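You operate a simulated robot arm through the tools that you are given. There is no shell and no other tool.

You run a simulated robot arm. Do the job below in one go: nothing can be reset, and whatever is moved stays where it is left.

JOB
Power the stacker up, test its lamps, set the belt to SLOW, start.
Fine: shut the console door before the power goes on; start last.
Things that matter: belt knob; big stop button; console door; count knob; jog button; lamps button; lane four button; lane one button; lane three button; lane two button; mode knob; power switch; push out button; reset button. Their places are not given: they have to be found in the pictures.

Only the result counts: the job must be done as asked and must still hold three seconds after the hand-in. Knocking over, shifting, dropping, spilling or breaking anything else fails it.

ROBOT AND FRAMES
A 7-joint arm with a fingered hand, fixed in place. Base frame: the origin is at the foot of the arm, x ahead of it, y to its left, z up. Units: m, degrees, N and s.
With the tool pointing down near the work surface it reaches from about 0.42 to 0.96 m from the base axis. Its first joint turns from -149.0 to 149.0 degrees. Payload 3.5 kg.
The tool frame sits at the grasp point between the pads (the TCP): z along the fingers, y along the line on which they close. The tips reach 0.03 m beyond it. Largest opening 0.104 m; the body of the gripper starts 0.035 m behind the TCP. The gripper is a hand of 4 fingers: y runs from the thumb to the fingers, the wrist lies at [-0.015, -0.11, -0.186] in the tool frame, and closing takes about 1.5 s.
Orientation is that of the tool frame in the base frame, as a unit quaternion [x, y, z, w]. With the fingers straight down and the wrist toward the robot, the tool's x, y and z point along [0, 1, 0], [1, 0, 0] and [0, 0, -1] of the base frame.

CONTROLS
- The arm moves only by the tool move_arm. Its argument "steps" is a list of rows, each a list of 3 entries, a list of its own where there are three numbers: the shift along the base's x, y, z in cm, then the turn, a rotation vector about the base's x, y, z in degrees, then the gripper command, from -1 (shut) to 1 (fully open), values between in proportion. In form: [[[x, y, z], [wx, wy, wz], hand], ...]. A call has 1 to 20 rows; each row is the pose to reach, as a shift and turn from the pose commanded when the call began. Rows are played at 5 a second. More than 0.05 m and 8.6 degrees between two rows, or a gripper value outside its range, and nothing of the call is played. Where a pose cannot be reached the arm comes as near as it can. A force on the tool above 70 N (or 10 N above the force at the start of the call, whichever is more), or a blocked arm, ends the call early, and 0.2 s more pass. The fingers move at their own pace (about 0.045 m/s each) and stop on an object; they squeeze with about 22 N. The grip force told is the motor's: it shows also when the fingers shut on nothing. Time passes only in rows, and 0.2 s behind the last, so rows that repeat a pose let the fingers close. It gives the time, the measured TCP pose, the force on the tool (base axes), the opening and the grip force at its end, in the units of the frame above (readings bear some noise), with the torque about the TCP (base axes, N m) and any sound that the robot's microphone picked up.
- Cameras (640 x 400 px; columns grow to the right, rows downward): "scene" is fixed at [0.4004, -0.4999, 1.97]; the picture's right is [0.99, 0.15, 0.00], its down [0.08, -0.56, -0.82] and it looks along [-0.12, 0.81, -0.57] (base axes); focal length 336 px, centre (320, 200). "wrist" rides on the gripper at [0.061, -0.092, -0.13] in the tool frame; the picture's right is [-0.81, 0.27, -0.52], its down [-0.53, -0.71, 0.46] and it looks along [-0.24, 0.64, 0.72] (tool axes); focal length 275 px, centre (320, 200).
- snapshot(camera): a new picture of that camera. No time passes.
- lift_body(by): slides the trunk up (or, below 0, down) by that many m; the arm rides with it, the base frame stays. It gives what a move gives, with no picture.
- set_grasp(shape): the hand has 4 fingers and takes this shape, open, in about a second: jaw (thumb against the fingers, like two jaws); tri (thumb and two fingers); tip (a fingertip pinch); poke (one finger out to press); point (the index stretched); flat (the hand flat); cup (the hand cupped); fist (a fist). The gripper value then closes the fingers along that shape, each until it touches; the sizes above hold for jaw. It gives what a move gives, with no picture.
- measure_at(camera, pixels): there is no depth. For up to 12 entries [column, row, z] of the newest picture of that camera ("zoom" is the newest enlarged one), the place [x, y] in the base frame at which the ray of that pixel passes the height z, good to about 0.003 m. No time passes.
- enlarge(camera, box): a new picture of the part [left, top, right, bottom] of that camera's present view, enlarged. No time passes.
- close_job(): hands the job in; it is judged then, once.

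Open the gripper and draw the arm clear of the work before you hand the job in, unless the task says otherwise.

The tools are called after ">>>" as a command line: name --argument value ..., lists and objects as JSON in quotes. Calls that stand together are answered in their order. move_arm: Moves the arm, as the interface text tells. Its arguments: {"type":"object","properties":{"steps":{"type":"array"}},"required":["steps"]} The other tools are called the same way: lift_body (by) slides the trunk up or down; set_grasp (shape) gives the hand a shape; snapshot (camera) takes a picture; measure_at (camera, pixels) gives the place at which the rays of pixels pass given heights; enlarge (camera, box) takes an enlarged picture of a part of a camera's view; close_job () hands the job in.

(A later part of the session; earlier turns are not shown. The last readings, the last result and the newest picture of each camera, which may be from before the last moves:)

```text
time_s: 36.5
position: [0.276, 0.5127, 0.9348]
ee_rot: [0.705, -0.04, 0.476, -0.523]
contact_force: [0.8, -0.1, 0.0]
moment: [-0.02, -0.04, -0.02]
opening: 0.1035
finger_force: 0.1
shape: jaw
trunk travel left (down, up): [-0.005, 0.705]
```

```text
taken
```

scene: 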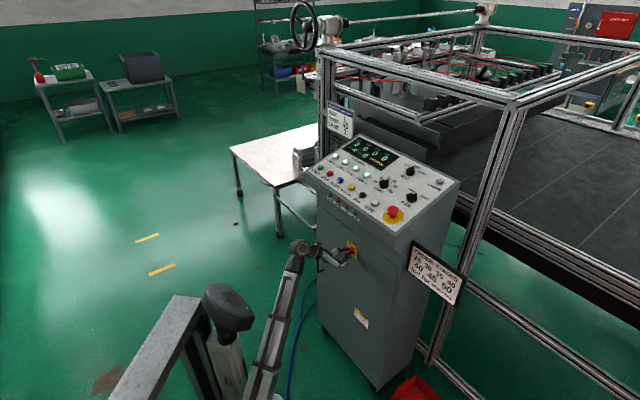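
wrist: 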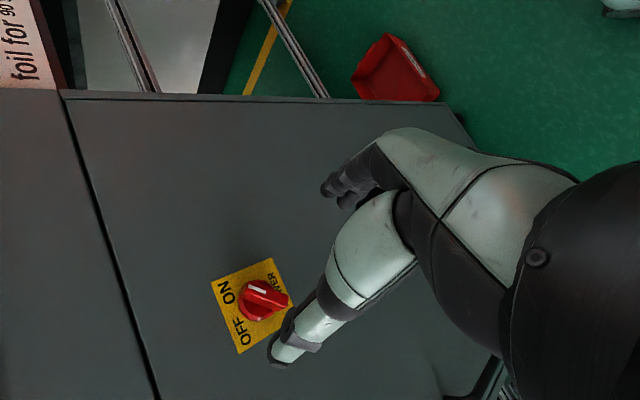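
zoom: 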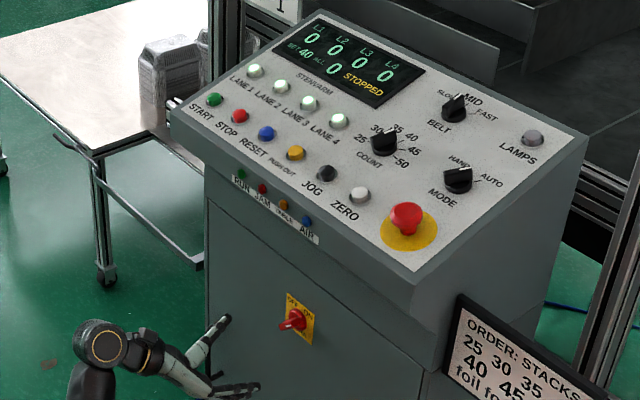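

The door is shut and the switch stands at ON. Next I draw the hand back 10 cm further and roll it back upright in steps, before raising the trunk for the panel work.

>>> move_arm --steps '[[[-0.42, -0.42, 0], [-5.8, -5.8, 0], 1], [[-0.83, -0.83, 0], [-11.6, -11.6, 0], 1], [[-1.25, -1.25, 0], [-17.4, -17.4, 0], 1], [[-1.66, -1.66, 0], [-23.2, -23.2, 0], 1], [[-2.08, -2.08, 0], [-29, -29, 0], 1], [[-2.5, -2.5, 0], [-34.8, -34.8, 0], 1], [[-2.91, -2.91, 0], [-40.6, -40.6, 0], 1], [[-3.33, -3.33, 0], [-46.4, -46.4, 0], 1], [[-3.74, -3.74, 0], [-52.2, -52.2, 0], 1], [[-4.16, -4.16, 0], [-58, -58, 0], 1], [[-4.57, -4.57, 0], [-63.8, -63.8, 0], 1], [[-4.99, -4.99, 0], [-69.6, -69.6, 0], 1], [[-5.41, -5.41, 0], [-75.4, -75.4, 0], 1], [[-5.82, -5.82, 0], [-81.2, -81.2, 0], 1], [[-6.24, -6.24, 0], [-87, -87, 0], 1], [[-6.65, -6.65, 0], [-92.8, -92.8, 0], 1], [[-7.07, -7.07, 0], [-98.5, -98.5, 0], 1], [[-7.07, -7.07, 0], [-98.5, -98.5, 0], 1]]'

>>> snapshot --camera "scene"

```text
time_s: 40.3
position: [0.2045, 0.4413, 0.9351]
ee_rot: [0.276, 0.649, 0.659, 0.261]
contact_force: [0.6, -0.4, -0.2]
moment: [0.0, 0.0, -0.01]
opening: 0.1038
finger_force: 0.1
shape: jaw
trunk travel left (down, up): [-0.005, 0.705]
```

```text
taken
```

scene: 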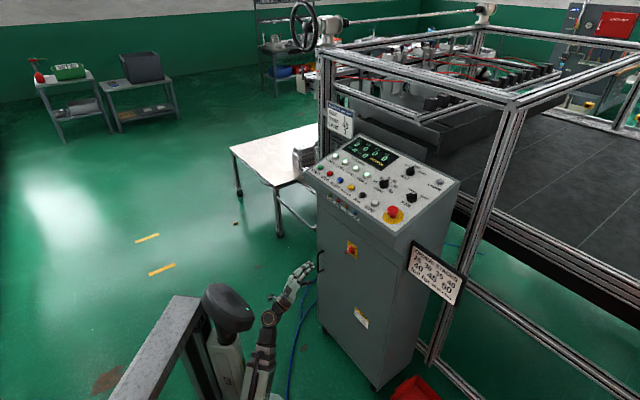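

The hand is upright again at (0.205,0.441,0.935), well clear of the console lip. I raise the trunk by 0.68 m, which lifts the hand straight up to about z 1.61.

>>> lift_body --by 0.68

>>> snapshot --camera "scene"

```text
refused: 0.68 is not a number from -0.4 to 0.4
```

```text
taken
```

scene: 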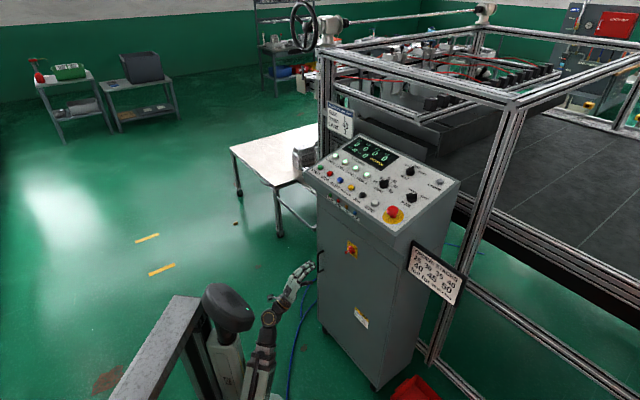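

The lift takes at most 0.4 m at a time and nothing has moved. I raise it by 0.4 m first, then by 0.28 m.

>>> lift_body --by 0.4

>>> lift_body --by 0.28

>>> snapshot --camera "scene"

>>> snapshot --camera "wrist"

```text
time_s: 44.1
position: [0.203, 0.4408, 1.3345]
ee_rot: [0.277, 0.649, 0.659, 0.26]
contact_force: [-0.2, -0.2, -0.2]
moment: [0.03, 0.01, -0.03]
opening: 0.1034
finger_force: 0.0
shape: jaw
trunk travel left (down, up): [-0.405, 0.305]
```

```text
time_s: 46.9
position: [0.2046, 0.4405, 1.6153]
ee_rot: [0.276, 0.649, 0.659, 0.26]
contact_force: [0.1, 0.5, 0.5]
moment: [0.01, -0.01, 0.01]
opening: 0.1035
finger_force: 0.2
shape: jaw
trunk travel left (down, up): [-0.685, 0.025]
```

```text
taken
```

scene: 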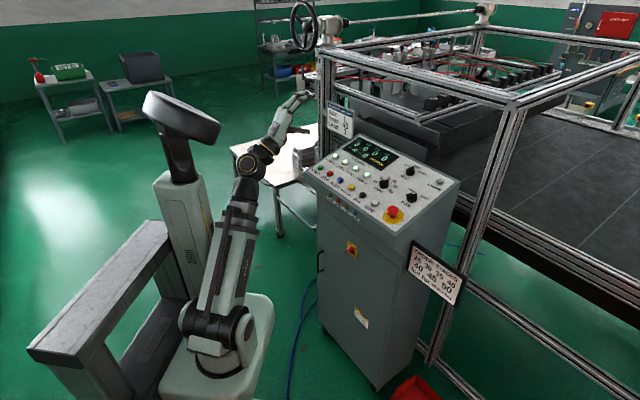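

```text
taken
```

wrist: 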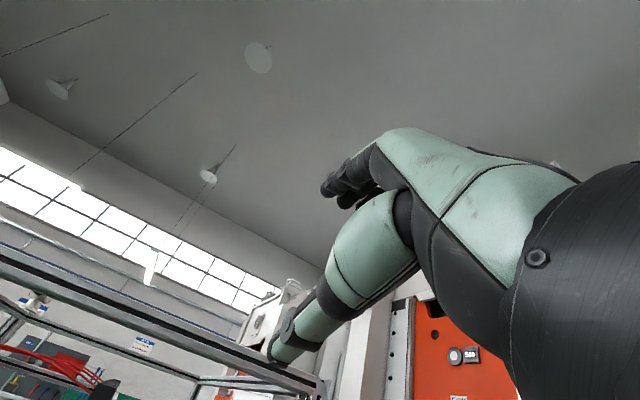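

The hand is at (0.205,0.441,1.615) above panel level. I pitch it down by 73° (so it points square onto the 17°-tilted panel) while moving over the middle of the panel at z about 1.50.

>>> move_arm --steps '[[[2.2, 1.25, -1.15], [-5.16, 5.16, 0], 1], [[4.4, 2.5, -2.3], [-10.32, 10.32, 0], 1], [[6.6, 3.75, -3.45], [-15.48, 15.48, 0], 1], [[8.8, 5.0, -4.6], [-20.64, 20.64, 0], 1], [[11, 6.25, -5.75], [-25.8, 25.8, 0], 1], [[13.2, 7.5, -6.9], [-30.96, 30.96, 0], 1], [[15.4, 8.75, -8.05], [-36.12, 36.12, 0], 1], [[17.6, 10, -9.2], [-41.28, 41.28, 0], 1], [[19.8, 11.25, -10.35], [-46.44, 46.44, 0], 1], [[22, 12.5, -11.5], [-51.6, 51.6, 0], 1], [[22, 12.5, -11.5], [-51.6, 51.6, 0], 1]]'

>>> set_grasp --shape "poke"

>>> snapshot --camera "scene"

>>> snapshot --camera "wrist"

```text
time_s: 49.3
position: [0.4231, 0.5663, 1.5008]
ee_rot: [0.39, 0.909, 0.141, 0.051]
contact_force: [0.6, 0.8, 0.1]
moment: [0.0, 0.02, 0.0]
opening: 0.1035
finger_force: 0.1
shape: jaw
trunk travel left (down, up): [-0.685, 0.025]
```

```text
time_s: 50.2
position: [0.4243, 0.5671, 1.5009]
ee_rot: [0.39, 0.908, 0.14, 0.052]
contact_force: [0.2, -0.6, -1.0]
moment: [0.01, 0.02, -0.03]
opening: 0.0
finger_force: 0.2
shape: poke
trunk travel left (down, up): [-0.685, 0.025]
```

```text
taken
```

scene: 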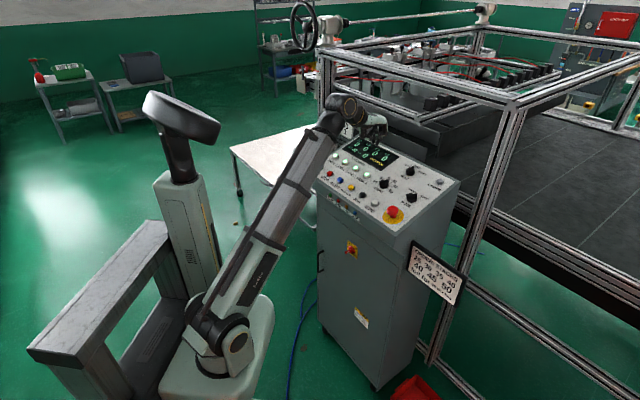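

```text
taken
```

wrist: 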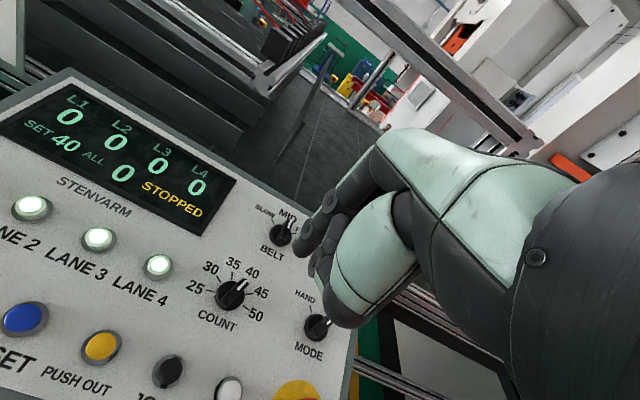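

The hand is over the panel in the poke shape. I enlarge both views to find the extended fingertip, near scene (380,130) and wrist (320,245).

>>> enlarge --camera "scene" --box '[310, 80, 430, 160]'

>>> enlarge --camera "wrist" --box '[240, 130, 440, 340]'

```text
5.00 times, centred on (370, 120) of scene
```

zoom: 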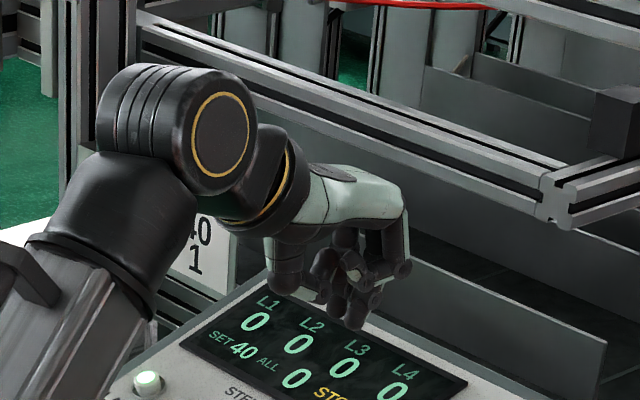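

```text
1.90 times, centred on (340, 235) of wrist
```

zoom: 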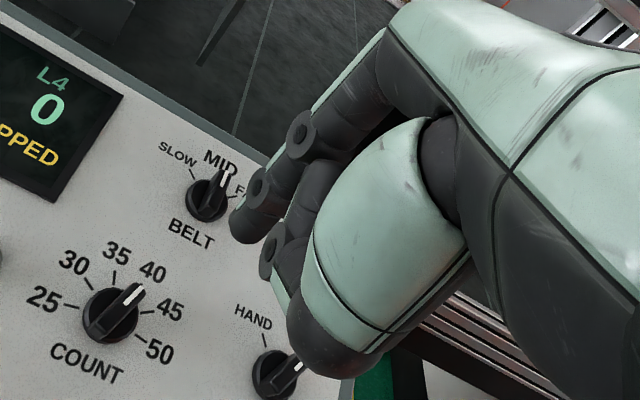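

The extended fingertip shows at scene (377,144) and wrist (298,252). I measure both rays to locate it relative to the TCP.

>>> measure_at --camera "scene" --pixels '[[377, 144.4, 1.4], [377, 144.4, 1.5]]'

>>> measure_at --camera "wrist" --pixels '[[297.9, 251.8, 1.4], [297.9, 251.8, 1.5], [290, 257, 1.4], [290, 257, 1.5]]'

>>> enlarge --camera "scene" --box '[350, 110, 406, 150]'

```text
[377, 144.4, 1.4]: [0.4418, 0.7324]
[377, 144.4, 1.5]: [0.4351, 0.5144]
```

```text
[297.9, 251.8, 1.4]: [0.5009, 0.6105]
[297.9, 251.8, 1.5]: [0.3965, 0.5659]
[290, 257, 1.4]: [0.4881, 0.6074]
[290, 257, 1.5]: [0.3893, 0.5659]
```

```text
10.00 times, centred on (378, 130) of scene
```

zoom: 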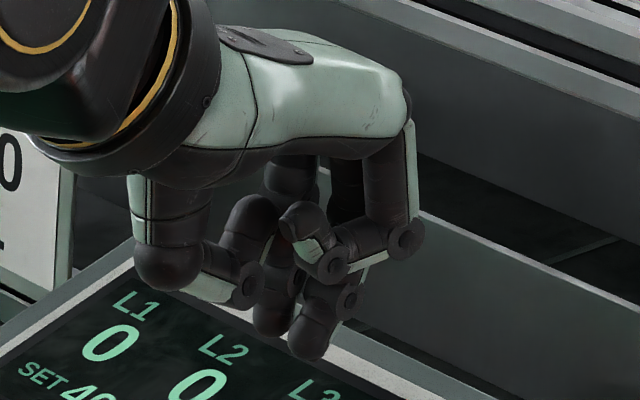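

The poke tip triangulates to about (0.433,0.579,1.470), i.e. roughly 3.4 cm beyond the TCP on the tool axis, with other knuckles close by. I try the point shape too, to compare how far the finger stands out.

>>> set_grasp --shape "point"

>>> enlarge --camera "scene" --box '[340, 100, 420, 160]'

>>> snapshot --camera "wrist"

```text
time_s: 51.1
position: [0.4248, 0.5676, 1.5019]
ee_rot: [0.391, 0.908, 0.141, 0.053]
contact_force: [-0.2, 0.6, 0.3]
moment: [-0.02, 0.02, -0.03]
opening: 0.0002
finger_force: 0.2
shape: point
trunk travel left (down, up): [-0.685, 0.025]
```

```text
6.67 times, centred on (380, 130) of scene
```

zoom: 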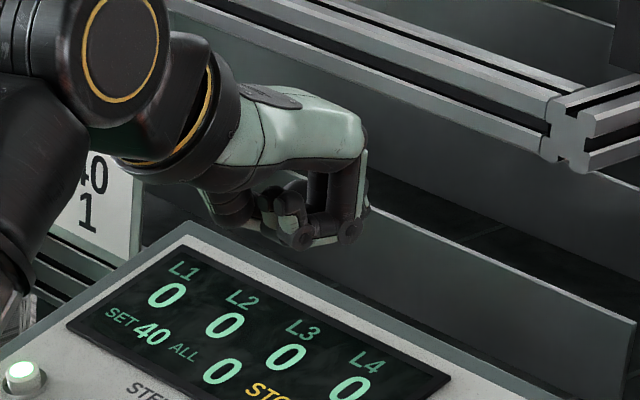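

```text
taken
```

wrist: 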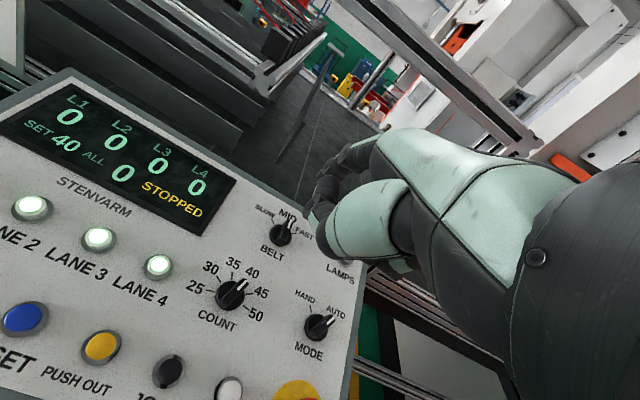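

The point shape hides the finger, so I go back to poke. Then I carry the fingertip to hover about 4 cm above the LAMPS button at (0.678,0.616,1.32), sideways first and then down.

>>> set_grasp --shape "poke"

>>> move_arm --steps '[[[3.4, 0.4, 0], [0, 0, 0], 1], [[6.8, 0.8, 0], [0, 0, 0], 1], [[10.2, 1.2, 0], [0, 0, 0], 1], [[13.6, 1.6, 0], [0, 0, 0], 1], [[17, 2, -0.5], [0, 0, 0], 1], [[20.4, 2.4, -1.5], [0, 0, 0], 1], [[23.6, 2.8, -3], [0, 0, 0], 1], [[23.6, 2.8, -5], [0, 0, 0], 1], [[23.6, 2.8, -7], [0, 0, 0], 1], [[23.6, 2.8, -9], [0, 0, 0], 1], [[23.6, 2.8, -9], [0, 0, 0], 1]]'

>>> snapshot --camera "wrist"

>>> enlarge --camera "scene" --box '[380, 110, 500, 210]'

```text
time_s: 52.0
position: [0.4239, 0.5664, 1.5022]
ee_rot: [0.391, 0.908, 0.141, 0.052]
contact_force: [-0.8, -0.8, 0.9]
moment: [-0.02, 0.0, -0.04]
opening: 0.0
finger_force: 0.2
shape: poke
trunk travel left (down, up): [-0.685, 0.025]
```

```text
time_s: 54.4
position: [0.6597, 0.5961, 1.4107]
ee_rot: [0.391, 0.908, 0.142, 0.053]
contact_force: [-0.5, -0.2, -0.5]
moment: [-0.01, 0.0, 0.01]
opening: 0.0
finger_force: 0.0
shape: poke
trunk travel left (down, up): [-0.685, 0.025]
```

```text
taken
```

wrist: 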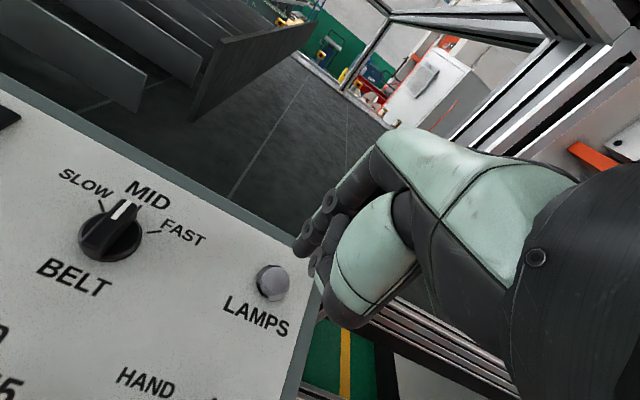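

```text
4.00 times, centred on (440, 160) of scene
```

zoom: 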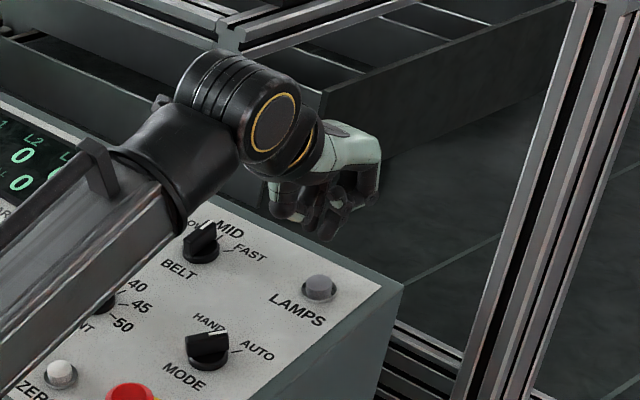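

The fingertip hovers near LAMPS; the cap is at wrist (272,282) and scene (439.7,181.7). I enlarge both views around tip and button to refine their relative position.

>>> enlarge --camera "scene" --box '[410, 145, 466, 190]'

>>> enlarge --camera "wrist" --box '[230, 220, 350, 310]'

>>> measure_at --camera "scene" --pixels '[[439.75, 181.75, 1.3], [439.75, 181.75, 1.34]]'

>>> measure_at --camera "wrist" --pixels '[[272, 282, 1.3], [272, 282, 1.34]]'

```text
8.89 times, centred on (438, 168) of scene
```

zoom: 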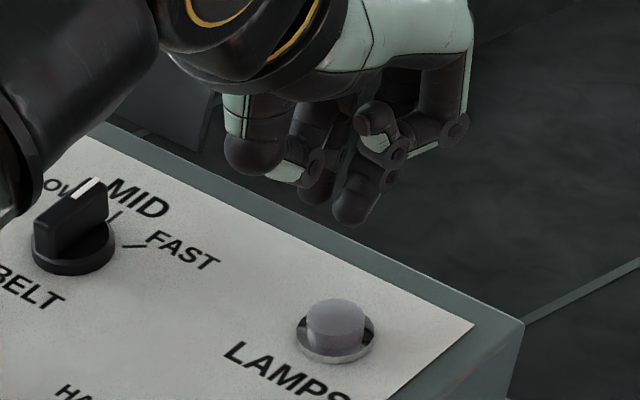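

```text
4.44 times, centred on (290, 265) of wrist
```

zoom: 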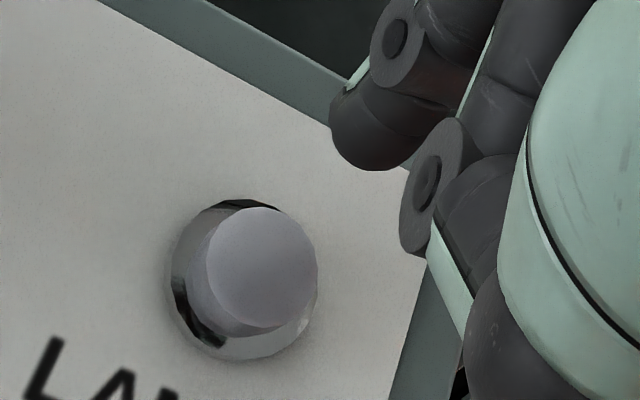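

```text
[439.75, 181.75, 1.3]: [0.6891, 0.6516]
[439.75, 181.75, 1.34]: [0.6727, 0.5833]
```

```text
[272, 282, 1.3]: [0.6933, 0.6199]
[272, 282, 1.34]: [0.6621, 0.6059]
```

The cap's top centre comes to about (0.679,0.611,1.326). Two fingertips show in the scene view, at (441.9,168.6) and (437.8,166.9), so I check which one matches the wrist-view tip at (301.7,251.5).

>>> measure_at --camera "scene" --pixels '[[441.9, 168.6, 1.36], [441.9, 168.6, 1.4], [437.8, 166.9, 1.36], [437.8, 166.9, 1.4]]'

>>> measure_at --camera "wrist" --pixels '[[301.7, 251.5, 1.36], [301.7, 251.5, 1.4], [276.9, 280.1, 1.3], [276.9, 280.1, 1.34]]'

>>> enlarge --camera "scene" --box '[425, 150, 457, 174]'

```text
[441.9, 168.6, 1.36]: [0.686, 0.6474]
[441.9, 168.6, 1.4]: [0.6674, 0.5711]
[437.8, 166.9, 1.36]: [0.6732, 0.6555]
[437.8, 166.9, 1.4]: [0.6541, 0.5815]
```

```text
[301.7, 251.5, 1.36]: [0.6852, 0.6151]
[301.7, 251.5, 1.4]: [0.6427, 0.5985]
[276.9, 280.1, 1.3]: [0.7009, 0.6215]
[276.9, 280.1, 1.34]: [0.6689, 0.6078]
```

```text
16.00 times, centred on (441, 162) of scene
```

zoom: 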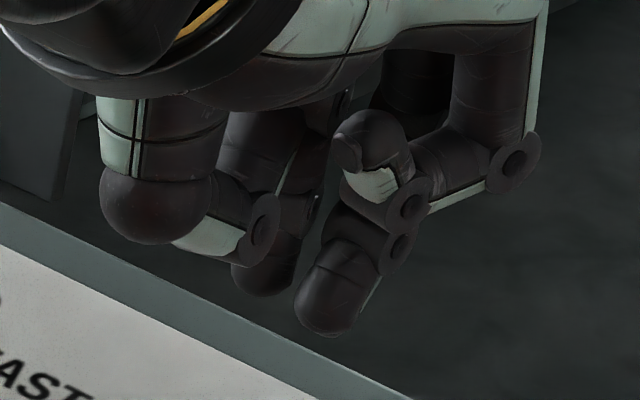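

The wrist-view tip matches the left one of two half-curled fingertips (ball near (0.658,0.605,1.389)); the right one is about 2 cm beside it and slightly shorter. I test in the air whether the gripper value changes this shape.

>>> move_arm --steps '[[[0, 0, 0], [0, 0, 0], -1], [[0, 0, 0], [0, 0, 0], -1], [[0, 0, 0], [0, 0, 0], -1], [[0, 0, 0], [0, 0, 0], -1], [[0, 0, 0], [0, 0, 0], -1]]'

>>> enlarge --camera "scene" --box '[425, 150, 457, 174]'

>>> enlarge --camera "wrist" --box '[230, 170, 430, 330]'

```text
time_s: 55.6
position: [0.6592, 0.5971, 1.4118]
ee_rot: [0.392, 0.908, 0.142, 0.052]
contact_force: [0.2, 0.8, -1.1]
moment: [0.01, 0.01, 0.0]
opening: 0.0
finger_force: 21.6
shape: jaw
trunk travel left (down, up): [-0.685, 0.025]
```

```text
16.00 times, centred on (441, 162) of scene
```

zoom: 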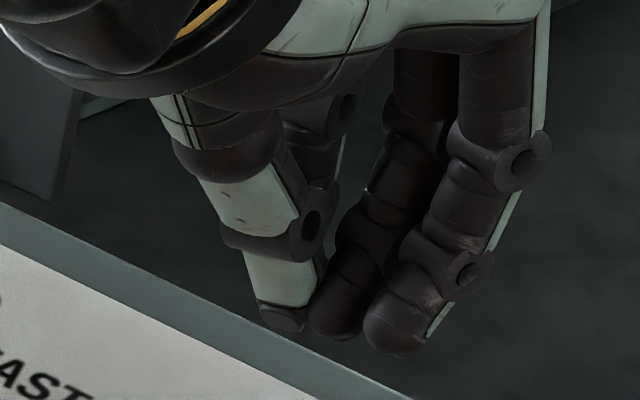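

```text
2.50 times, centred on (330, 250) of wrist
```

zoom: 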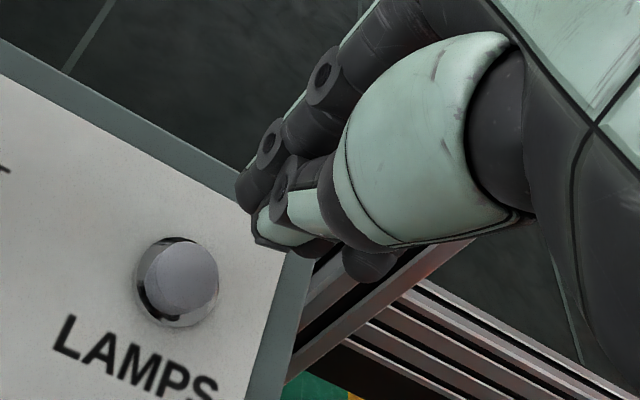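

With the value -1 the hand changed to a closed jaw, so I'll stay in poke with value 1. I set poke again, shift 1.15 cm to the right along the panel and go down 3.5 cm toward the cap, then check.

>>> set_grasp --shape "poke"

>>> move_arm --steps '[[[0.8, -0.8, 0], [0, 0, 0], 1], [[1.05, -0.55, -1.1], [0, 0, 0], 1], [[1.3, -0.3, -2.2], [0, 0, 0], 1], [[1.52, -0.05, -3.34], [0, 0, 0], 1], [[1.52, -0.05, -3.34], [0, 0, 0], 1]]'

>>> enlarge --camera "scene" --box '[415, 155, 463, 191]'

>>> enlarge --camera "wrist" --box '[230, 190, 390, 310]'

```text
time_s: 56.5
position: [0.6599, 0.5954, 1.4088]
ee_rot: [0.391, 0.908, 0.141, 0.053]
contact_force: [0.7, 1.3, 1.4]
moment: [-0.01, 0.0, -0.03]
opening: 0.0
finger_force: 0.2
shape: poke
trunk travel left (down, up): [-0.685, 0.025]
```

```text
time_s: 57.7
position: [0.676, 0.5943, 1.3761]
ee_rot: [0.39, 0.908, 0.142, 0.053]
contact_force: [-0.6, 0.7, 0.4]
moment: [-0.02, -0.02, 0.0]
opening: 0.0
finger_force: 0.0
shape: poke
trunk travel left (down, up): [-0.685, 0.025]
```

```text
11.11 times, centred on (439, 173) of scene
```

zoom: 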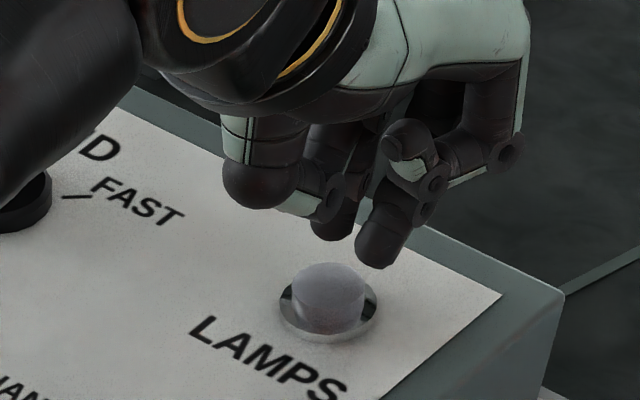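

```text
3.33 times, centred on (310, 250) of wrist
```

zoom: 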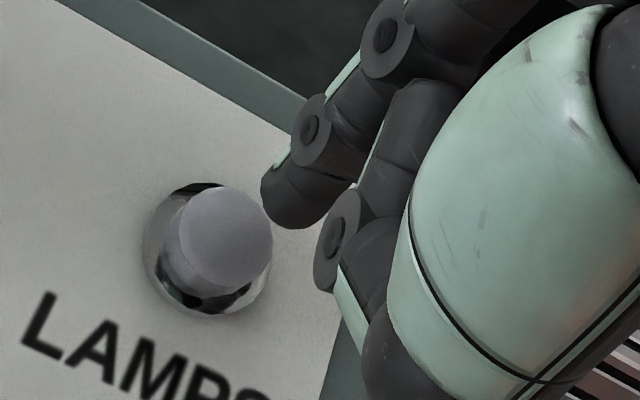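

The left fingertip is now about 2 cm above the LAMPS cap and in line with it (wrist cap (282,261), tip (302,247) on a converging path). I descend along the panel normal in small steps to press it.

>>> move_arm --steps '[[[0.05, 0.37, -1.05], [0, 0, 0], 1], [[0.19, 0.51, -1.6], [0, 0, 0], 1], [[0.26, 0.58, -1.91], [0, 0, 0], 1], [[0.32, 0.64, -2.2], [0, 0, 0], 1], [[0.38, 0.7, -2.48], [0, 0, 0], 1], [[0.38, 0.7, -2.48], [0, 0, 0], 1]]'

>>> enlarge --camera "scene" --box '[415, 155, 463, 191]'

>>> enlarge --camera "scene" --box '[290, 120, 470, 240]'

```text
time_s: 59.1
position: [0.6797, 0.6013, 1.3522]
ee_rot: [0.39, 0.908, 0.141, 0.053]
contact_force: [-0.1, -1.4, 3.5]
moment: [0.04, -0.03, -0.04]
opening: 0.0
finger_force: 0.0
shape: poke
trunk travel left (down, up): [-0.685, 0.025]
heard: click
```

```text
11.11 times, centred on (439, 173) of scene
```

zoom: 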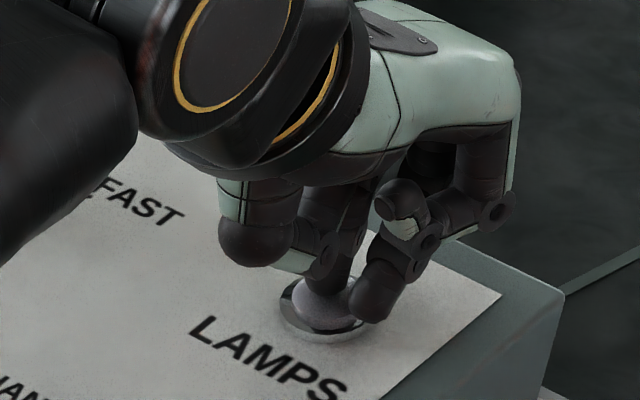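

```text
3.33 times, centred on (380, 180) of scene
```

zoom: 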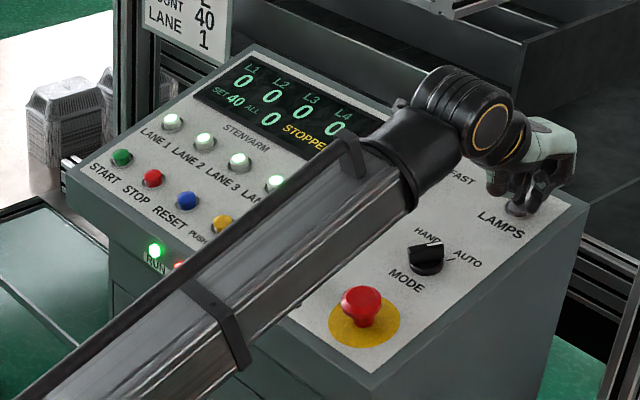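

A click was heard and the cap is down; the RUN and JAM lamps at zoom (155,251) and (178,265) are lit. I hold it for about a second and then lift off along the normal.

>>> move_arm --steps '[[[0, 0, 0], [0, 0, 0], 1], [[0, 0, 0], [0, 0, 0], 1], [[0, 0, 0], [0, 0, 0], 1], [[0, 0, 0], [0, 0, 0], 1]]'

>>> enlarge --camera "scene" --box '[290, 120, 470, 240]'

>>> move_arm --steps '[[[-0.21, -0.21, 1], [0, 0, 0], 1], [[-0.42, -0.42, 2], [0, 0, 0], 1], [[-0.84, -0.84, 4], [0, 0, 0], 1], [[-1.26, -1.26, 6], [0, 0, 0], 1], [[-1.68, -1.68, 8], [0, 0, 0], 1], [[-1.9, -1.9, 10], [0, 0, 0], 1]]'

>>> snapshot --camera "wrist"

>>> enlarge --camera "scene" --box '[290, 120, 470, 240]'

```text
time_s: 60.1
position: [0.6789, 0.6012, 1.3518]
ee_rot: [0.39, 0.908, 0.141, 0.053]
contact_force: [0.0, -2.3, 3.7]
moment: [-0.03, -0.01, -0.01]
opening: 0.0
finger_force: 0.0
shape: poke
trunk travel left (down, up): [-0.685, 0.025]
```

```text
3.33 times, centred on (380, 180) of scene
```

zoom: 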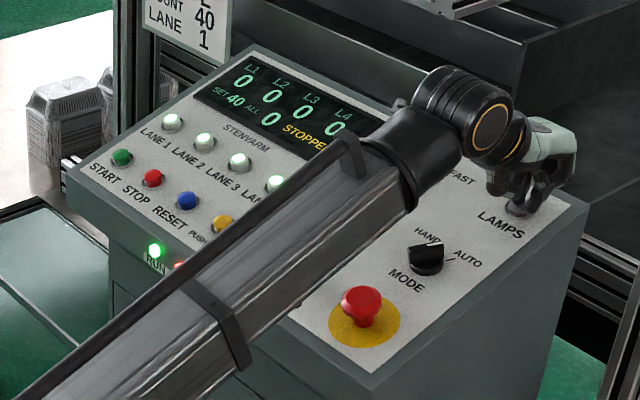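

```text
time_s: 61.5
position: [0.6597, 0.5812, 1.4537]
ee_rot: [0.391, 0.908, 0.142, 0.052]
contact_force: [0.0, 0.7, -0.5]
moment: [-0.03, -0.03, -0.03]
opening: 0.0
finger_force: 0.0
shape: poke
trunk travel left (down, up): [-0.685, 0.025]
```

```text
taken
```

wrist: 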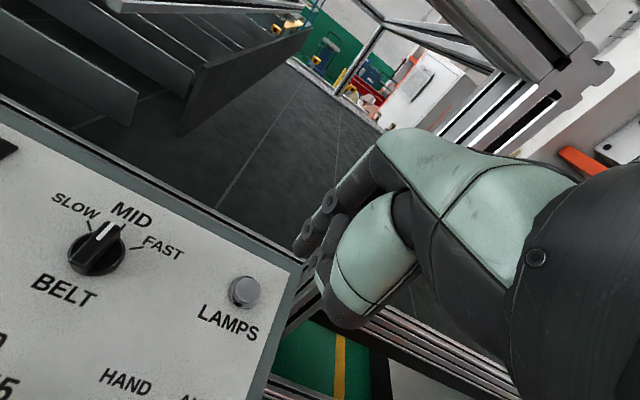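

```text
3.33 times, centred on (380, 180) of scene
```

zoom: 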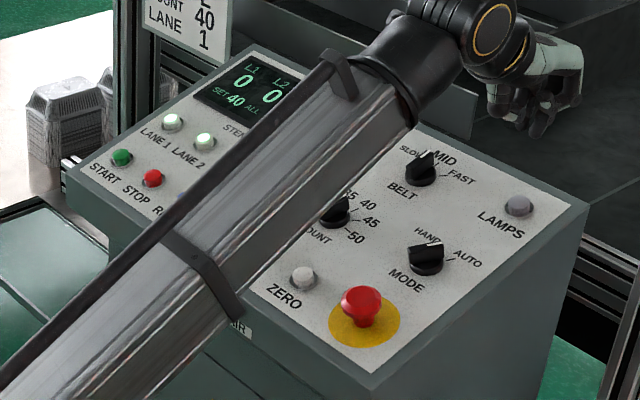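

LAMPS is released, and its lamps lit while it was held down. Next is the BELT knob at wrist (97,245); I enlarge it to read its pointer and ticks.

>>> enlarge --camera "wrist" --box '[30, 180, 190, 310]'

>>> enlarge --camera "scene" --box '[390, 155, 438, 191]'

```text
3.08 times, centred on (110, 245) of wrist
```

zoom: 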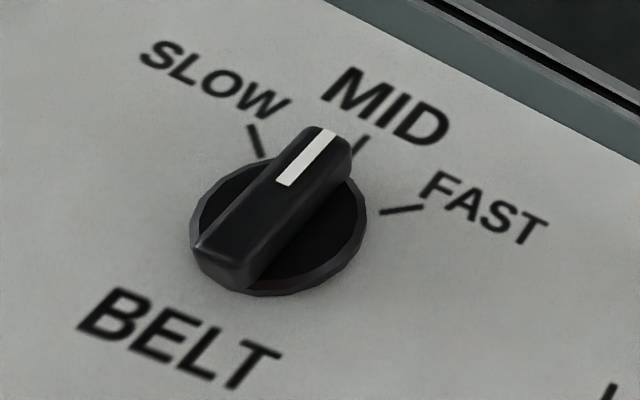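

```text
11.11 times, centred on (414, 173) of scene
```

zoom: 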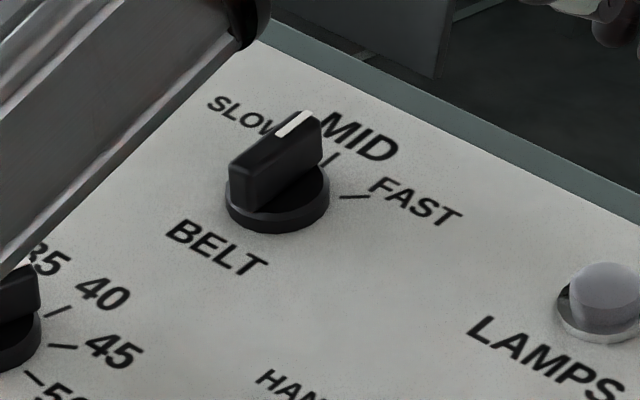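

The pointer is at MID (straight up the panel) and SLOW lies about 45–50° counterclockwise. I measure the knob's top centre (scene (410.1,167.7), wrist (96.4,244)) and its base disc centre, plus the ticks, from both views.

>>> measure_at --camera "scene" --pixels '[[410.1, 167.7, 1.32], [410.1, 167.7, 1.36], [410.1, 173.5, 1.29], [410.1, 173.5, 1.33], [415.35, 169.2, 1.31], [417.15, 172.7, 1.31]]'

>>> measure_at --camera "wrist" --pixels '[[96.35, 244, 1.32], [96.35, 244, 1.36], [96.35, 254, 1.29], [96.35, 254, 1.33], [89.5, 225.8, 1.31], [123, 227.1, 1.31], [136.3, 248.2, 1.31]]'

```text
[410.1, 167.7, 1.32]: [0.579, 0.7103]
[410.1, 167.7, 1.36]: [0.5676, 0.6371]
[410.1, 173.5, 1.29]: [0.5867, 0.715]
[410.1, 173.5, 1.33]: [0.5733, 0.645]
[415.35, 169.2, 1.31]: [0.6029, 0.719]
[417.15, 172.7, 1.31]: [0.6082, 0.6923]
```

```text
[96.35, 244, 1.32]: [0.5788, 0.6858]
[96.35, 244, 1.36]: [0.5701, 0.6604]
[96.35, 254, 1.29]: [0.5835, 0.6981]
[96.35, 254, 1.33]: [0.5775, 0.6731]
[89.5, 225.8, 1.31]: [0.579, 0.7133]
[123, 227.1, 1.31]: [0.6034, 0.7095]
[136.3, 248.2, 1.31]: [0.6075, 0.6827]
```

The knob axis meets the panel at about (0.582,0.685,1.309), its top is about 3.3 cm above the panel, and SLOW is about 50° counterclockwise of MID. To grip across the bar I open the jaw and turn the hand 90° clockwise about the panel normal while moving above the knob, staying at z about 1.45.

>>> set_grasp --shape "jaw"

>>> move_arm --steps '[[[-0.82, 0.7, 0], [1.56, 1.56, -7.17], 1], [[-1.63, 1.38, 0], [3.12, 3.12, -14.3], 1], [[-2.45, 2.08, 0], [4.68, 4.68, -21.5], 1], [[-3.27, 2.77, 0], [6.23, 6.23, -28.7], 1], [[-4.08, 3.46, 0], [7.79, 7.79, -35.8], 1], [[-4.9, 4.15, 0], [9.35, 9.35, -43], 1], [[-5.72, 4.84, 0], [10.9, 10.9, -50.2], 1], [[-6.53, 5.53, 0], [12.5, 12.5, -57.3], 1], [[-7.35, 6.23, 0], [14, 14, -64.5], 1], [[-8.17, 6.92, 0], [15.6, 15.6, -71.7], 1], [[-8.98, 7.61, 0], [17.1, 17.1, -78.8], 1], [[-9.8, 8.3, 0], [18.7, 18.7, -86], 1], [[-9.8, 8.3, 0], [18.7, 18.7, -86], 1]]'

>>> snapshot --camera "scene"

>>> snapshot --camera "wrist"

```text
time_s: 62.4
position: [0.6611, 0.5809, 1.4525]
ee_rot: [0.391, 0.908, 0.141, 0.053]
contact_force: [0.4, 0.0, 0.5]
moment: [0.02, 0.02, 0.01]
opening: 0.1037
finger_force: 0.0
shape: jaw
trunk travel left (down, up): [-0.685, 0.025]
```

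```text
time_s: 65.2
position: [0.5488, 0.6412, 1.4381]
ee_rot: [0.919, 0.365, 0.141, -0.059]
contact_force: [0.0, -0.2, -0.2]
moment: [0.04, 0.0, -0.02]
opening: 0.1039
finger_force: 0.1
shape: jaw
out of reach, approached as far as the arm can: row 11, 12, 13
trunk travel left (down, up): [-0.685, 0.025]
```

```text
taken
```

scene: 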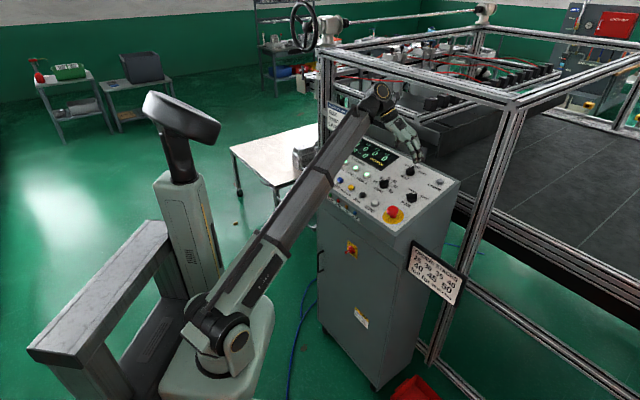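

```text
taken
```

wrist: 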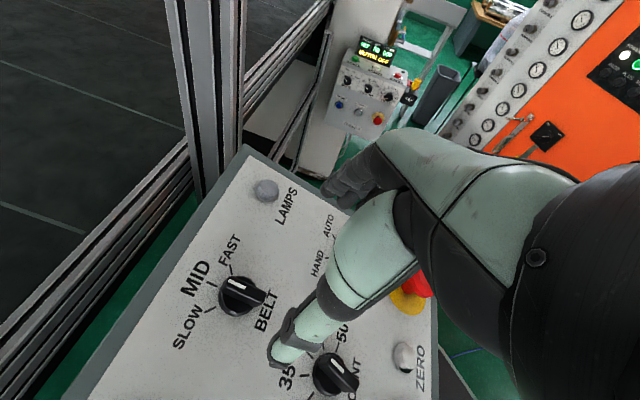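

The arm is near full stretch but the orientation is reached, 2–3 cm short at this height; lower down it will reach further. I enlarge the knob at wrist (240,295) to refine its position.

>>> enlarge --camera "wrist" --box '[170, 240, 310, 350]'

>>> enlarge --camera "scene" --box '[380, 130, 440, 180]'

```text
3.64 times, centred on (240, 295) of wrist
```

zoom: 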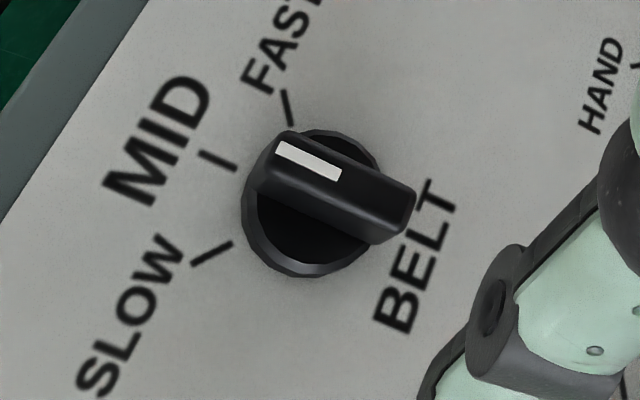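

```text
8.00 times, centred on (410, 155) of scene
```

zoom: 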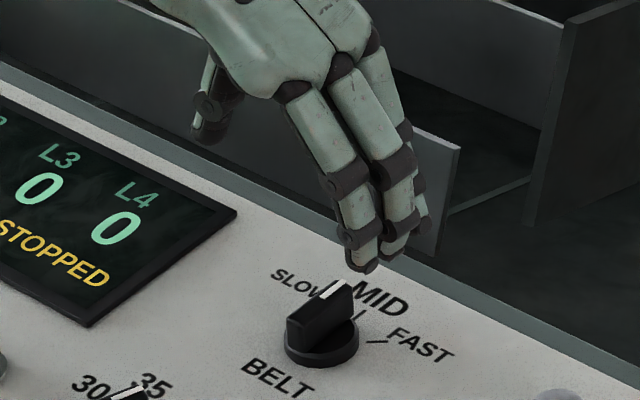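

The knob, its bar and the three ticks are clearly visible. I measure knob top (245.5,289.5), disc (236.7,296.4) and ticks at their expected heights.

>>> measure_at --camera "wrist" --pixels '[[245.5, 289.5, 1.342], [236.7, 296.4, 1.309], [230.9, 269.7, 1.314], [212, 284.3, 1.317], [210.3, 309.6, 1.314], [245.5, 289.5, 1.33], [236.7, 296.4, 1.32]]'

>>> measure_at --camera "scene" --pixels '[[410.5, 167.3, 1.33], [410.5, 167.3, 1.342], [410.1, 173.7, 1.309], [410.1, 173.7, 1.32]]'

```text
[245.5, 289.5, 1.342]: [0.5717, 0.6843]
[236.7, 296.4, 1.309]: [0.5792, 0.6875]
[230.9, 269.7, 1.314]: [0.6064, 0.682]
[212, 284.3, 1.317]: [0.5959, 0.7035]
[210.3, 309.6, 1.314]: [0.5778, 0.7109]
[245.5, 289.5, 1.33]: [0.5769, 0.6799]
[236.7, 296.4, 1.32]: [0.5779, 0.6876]
```

```text
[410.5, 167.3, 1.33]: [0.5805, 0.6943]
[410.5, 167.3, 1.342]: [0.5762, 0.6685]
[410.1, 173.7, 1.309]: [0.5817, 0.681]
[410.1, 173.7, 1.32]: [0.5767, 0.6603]
```

Both views put the knob axis at (0.581,0.685,1.309) with the top near 1.337. I lower the hand to z 1.39 first, then move forward over the knob to about 7 cm above the panel.

>>> move_arm --steps '[[[0, 0, -1.6], [0, 0, 0], 1], [[0, 0, -3.2], [0, 0, 0], 1], [[0, 0, -4.8], [0, 0, 0], 1], [[0.6, 0.97, -5.3], [0, 0, 0], 1], [[1.2, 1.95, -5.8], [0, 0, 0], 1], [[1.76, 2.92, -6.2], [0, 0, 0], 1], [[1.76, 2.92, -6.2], [0, 0, 0], 1]]'

>>> snapshot --camera "wrist"

>>> enlarge --camera "scene" --box '[375, 125, 455, 185]'

```text
time_s: 66.8
position: [0.5639, 0.6682, 1.3739]
ee_rot: [0.918, 0.365, 0.141, -0.06]
contact_force: [0.4, -0.5, -0.1]
moment: [-0.03, 0.02, 0.04]
opening: 0.1037
finger_force: 0.1
shape: jaw
out of reach, approached as far as the arm can: row 6, 7
trunk travel left (down, up): [-0.685, 0.025]
```

```text
taken
```

wrist: 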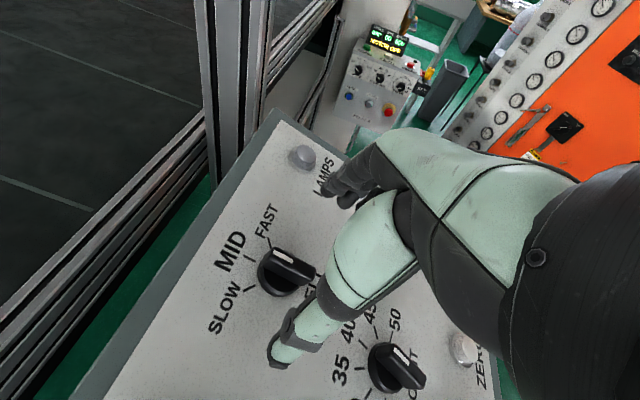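

```text
6.67 times, centred on (415, 155) of scene
```

zoom: 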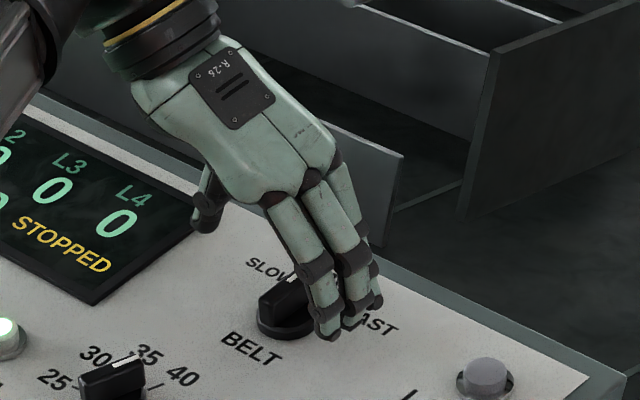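

The hand straddles the knob, about 3 mm short of the commanded point at full stretch. I go down 2.5 cm along the panel normal to bring the pads beside the bar.

>>> move_arm --steps '[[[0.3, 0.3, -0.8], [0, 0, 0], 1], [[0.6, 0.6, -1.6], [0, 0, 0], 1], [[0.84, 0.81, -2.47], [0, 0, 0], 1], [[0.84, 0.81, -2.47], [0, 0, 0], 1]]'

>>> snapshot --camera "wrist"

>>> enlarge --camera "scene" --box '[375, 125, 455, 185]'

```text
time_s: 67.8
position: [0.5733, 0.6759, 1.3487]
ee_rot: [0.918, 0.366, 0.14, -0.059]
contact_force: [-0.4, 0.8, 0.5]
moment: [-0.01, 0.0, -0.03]
opening: 0.1038
finger_force: 0.2
shape: jaw
trunk travel left (down, up): [-0.685, 0.025]
```

```text
taken
```

wrist: 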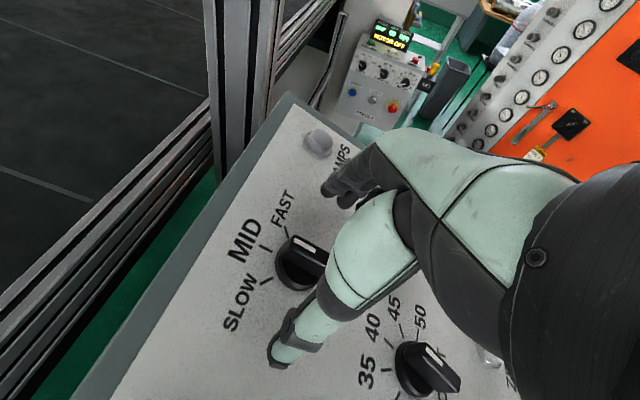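

```text
6.67 times, centred on (415, 155) of scene
```

zoom: 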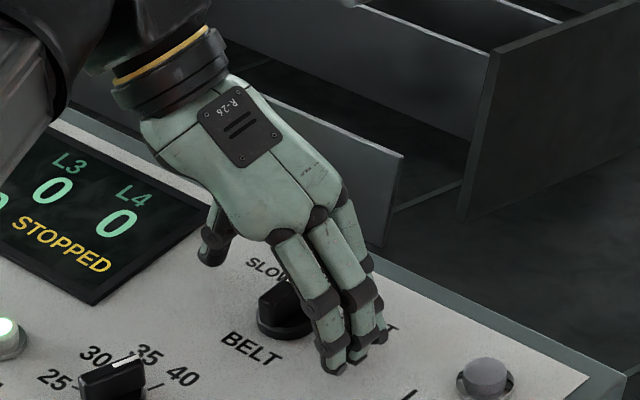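

The target pose is reached exactly and contact-free, with the pads either side of the bar. I close the fingers on the knob.

>>> move_arm --steps '[[[0, 0, 0], [0, 0, 0], -1], [[0, 0, 0], [0, 0, 0], -1], [[0, 0, 0], [0, 0, 0], -1], [[0, 0, 0], [0, 0, 0], -1], [[0, 0, 0], [0, 0, 0], -1], [[0, 0, 0], [0, 0, 0], -1], [[0, 0, 0], [0, 0, 0], -1], [[0, 0, 0], [0, 0, 0], -1]]'

>>> enlarge --camera "wrist" --box '[210, 180, 370, 320]'

>>> enlarge --camera "scene" --box '[385, 145, 441, 187]'

```text
time_s: 69.6
position: [0.5721, 0.6759, 1.3466]
ee_rot: [0.918, 0.366, 0.14, -0.059]
contact_force: [-0.9, 1.0, -0.3]
moment: [0.01, 0.04, 0.0]
opening: 0.0074
finger_force: 22.5
shape: jaw
trunk travel left (down, up): [-0.685, 0.025]
```

```text
2.86 times, centred on (290, 250) of wrist
```

zoom: 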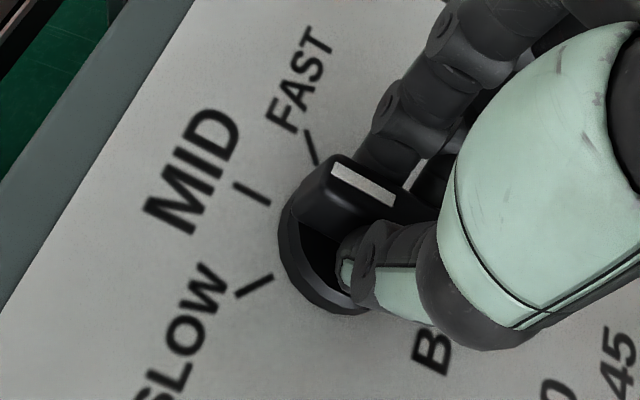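

```text
9.52 times, centred on (413, 166) of scene
```

zoom: 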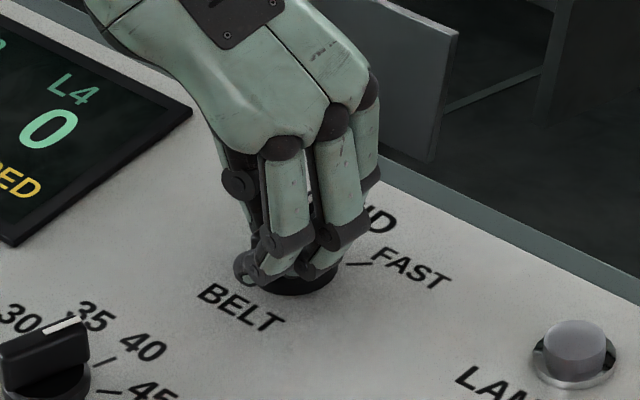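

The bar is held (opening 7.4 mm, 22 N) and the hand is on the knob's axis. I turn it counterclockwise about the panel normal in 7° rows, 49° in all.

>>> move_arm --steps '[[[0, 0, 0], [-1.46, -1.46, 6.69], -1], [[0, 0, 0], [-2.91, -2.91, 13.38], -1], [[0, 0, 0], [-4.37, -4.37, 20.08], -1], [[0, 0, 0], [-5.82, -5.82, 26.77], -1], [[0, 0, 0], [-7.28, -7.28, 33.46], -1], [[0, 0, 0], [-8.74, -8.74, 40.15], -1], [[0, 0, 0], [-10.19, -10.19, 46.84], -1], [[0, 0, 0], [-10.19, -10.19, 46.84], -1]]'

>>> enlarge --camera "wrist" --box '[210, 180, 370, 320]'

>>> enlarge --camera "scene" --box '[385, 145, 441, 187]'

```text
time_s: 71.4
position: [0.5735, 0.6764, 1.3497]
ee_rot: [0.683, 0.714, 0.153, 0.002]
contact_force: [-0.3, -1.3, -2.4]
moment: [-0.05, -0.04, 0.01]
opening: 0.007
finger_force: 22.2
shape: jaw
trunk travel left (down, up): [-0.685, 0.025]
```

```text
2.86 times, centred on (290, 250) of wrist
```

zoom: 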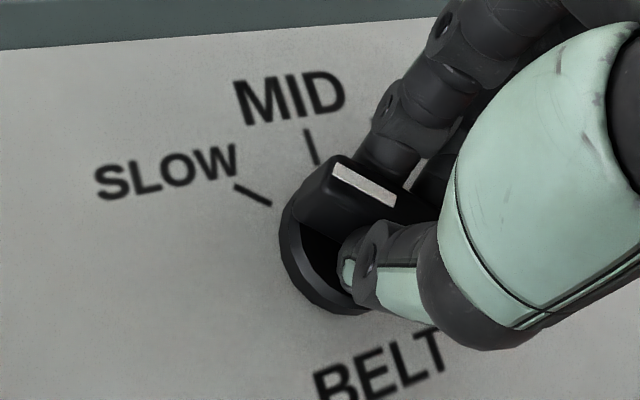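

```text
9.52 times, centred on (413, 166) of scene
```

zoom: 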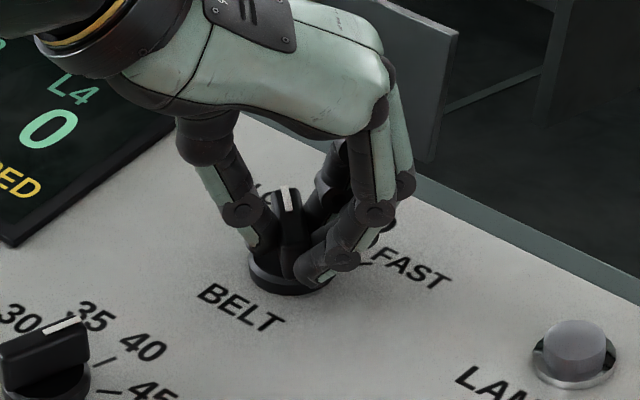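

The bar now lines up with the SLOW tick just as it did with MID before (tick at zoom (235,186)–(270,204)). I open the fingers halfway and then lift straight off along the panel normal.

>>> move_arm --steps '[[[0, 0, 0], [0, 0, 0], 0], [[0, 0, 0], [0, 0, 0], 0], [[0, 0, 0], [0, 0, 0], 0], [[0, 0, 0], [0, 0, 0], 0], [[0, 0, 0], [0, 0, 0], 0], [[0, 0, 0], [0, 0, 0], 0], [[-0.21, -0.21, 1], [0, 0, 0], 0], [[-0.62, -0.62, 2.9], [0, 0, 0], 0], [[-1.04, -1.04, 4.8], [0, 0, 0], 0], [[-1.7, -1.7, 7.5], [0, 0, 0], 0], [[-2.6, -2.6, 10], [0, 0, 0], 0]]'

>>> snapshot --camera "wrist"

>>> enlarge --camera "scene" --box '[290, 120, 470, 240]'

```text
time_s: 73.8
position: [0.547, 0.6517, 1.4492]
ee_rot: [0.684, 0.713, 0.152, 0.002]
contact_force: [-0.7, 0.2, 0.4]
moment: [-0.03, -0.02, 0.0]
opening: 0.0515
finger_force: 0.0
shape: jaw
trunk travel left (down, up): [-0.685, 0.025]
```

```text
taken
```

wrist: 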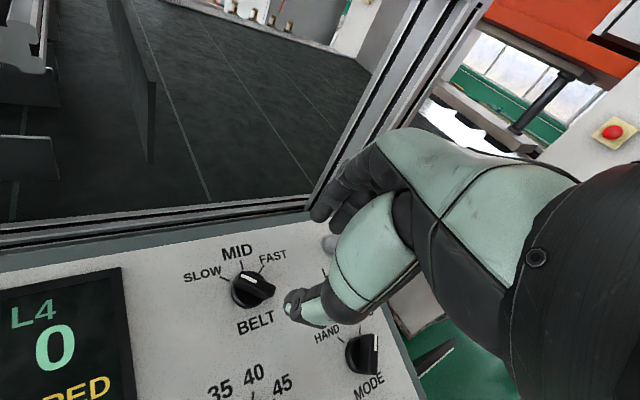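

```text
3.33 times, centred on (380, 180) of scene
```

zoom: 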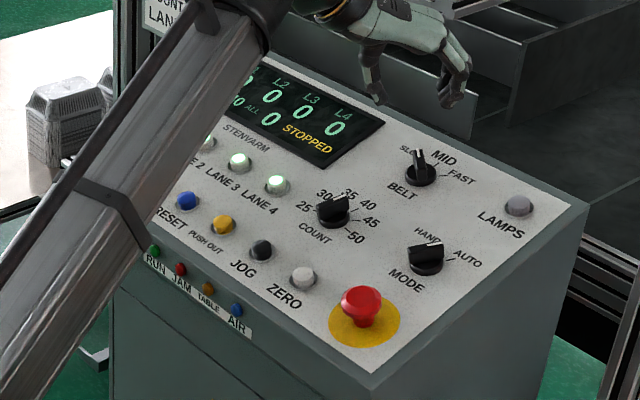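

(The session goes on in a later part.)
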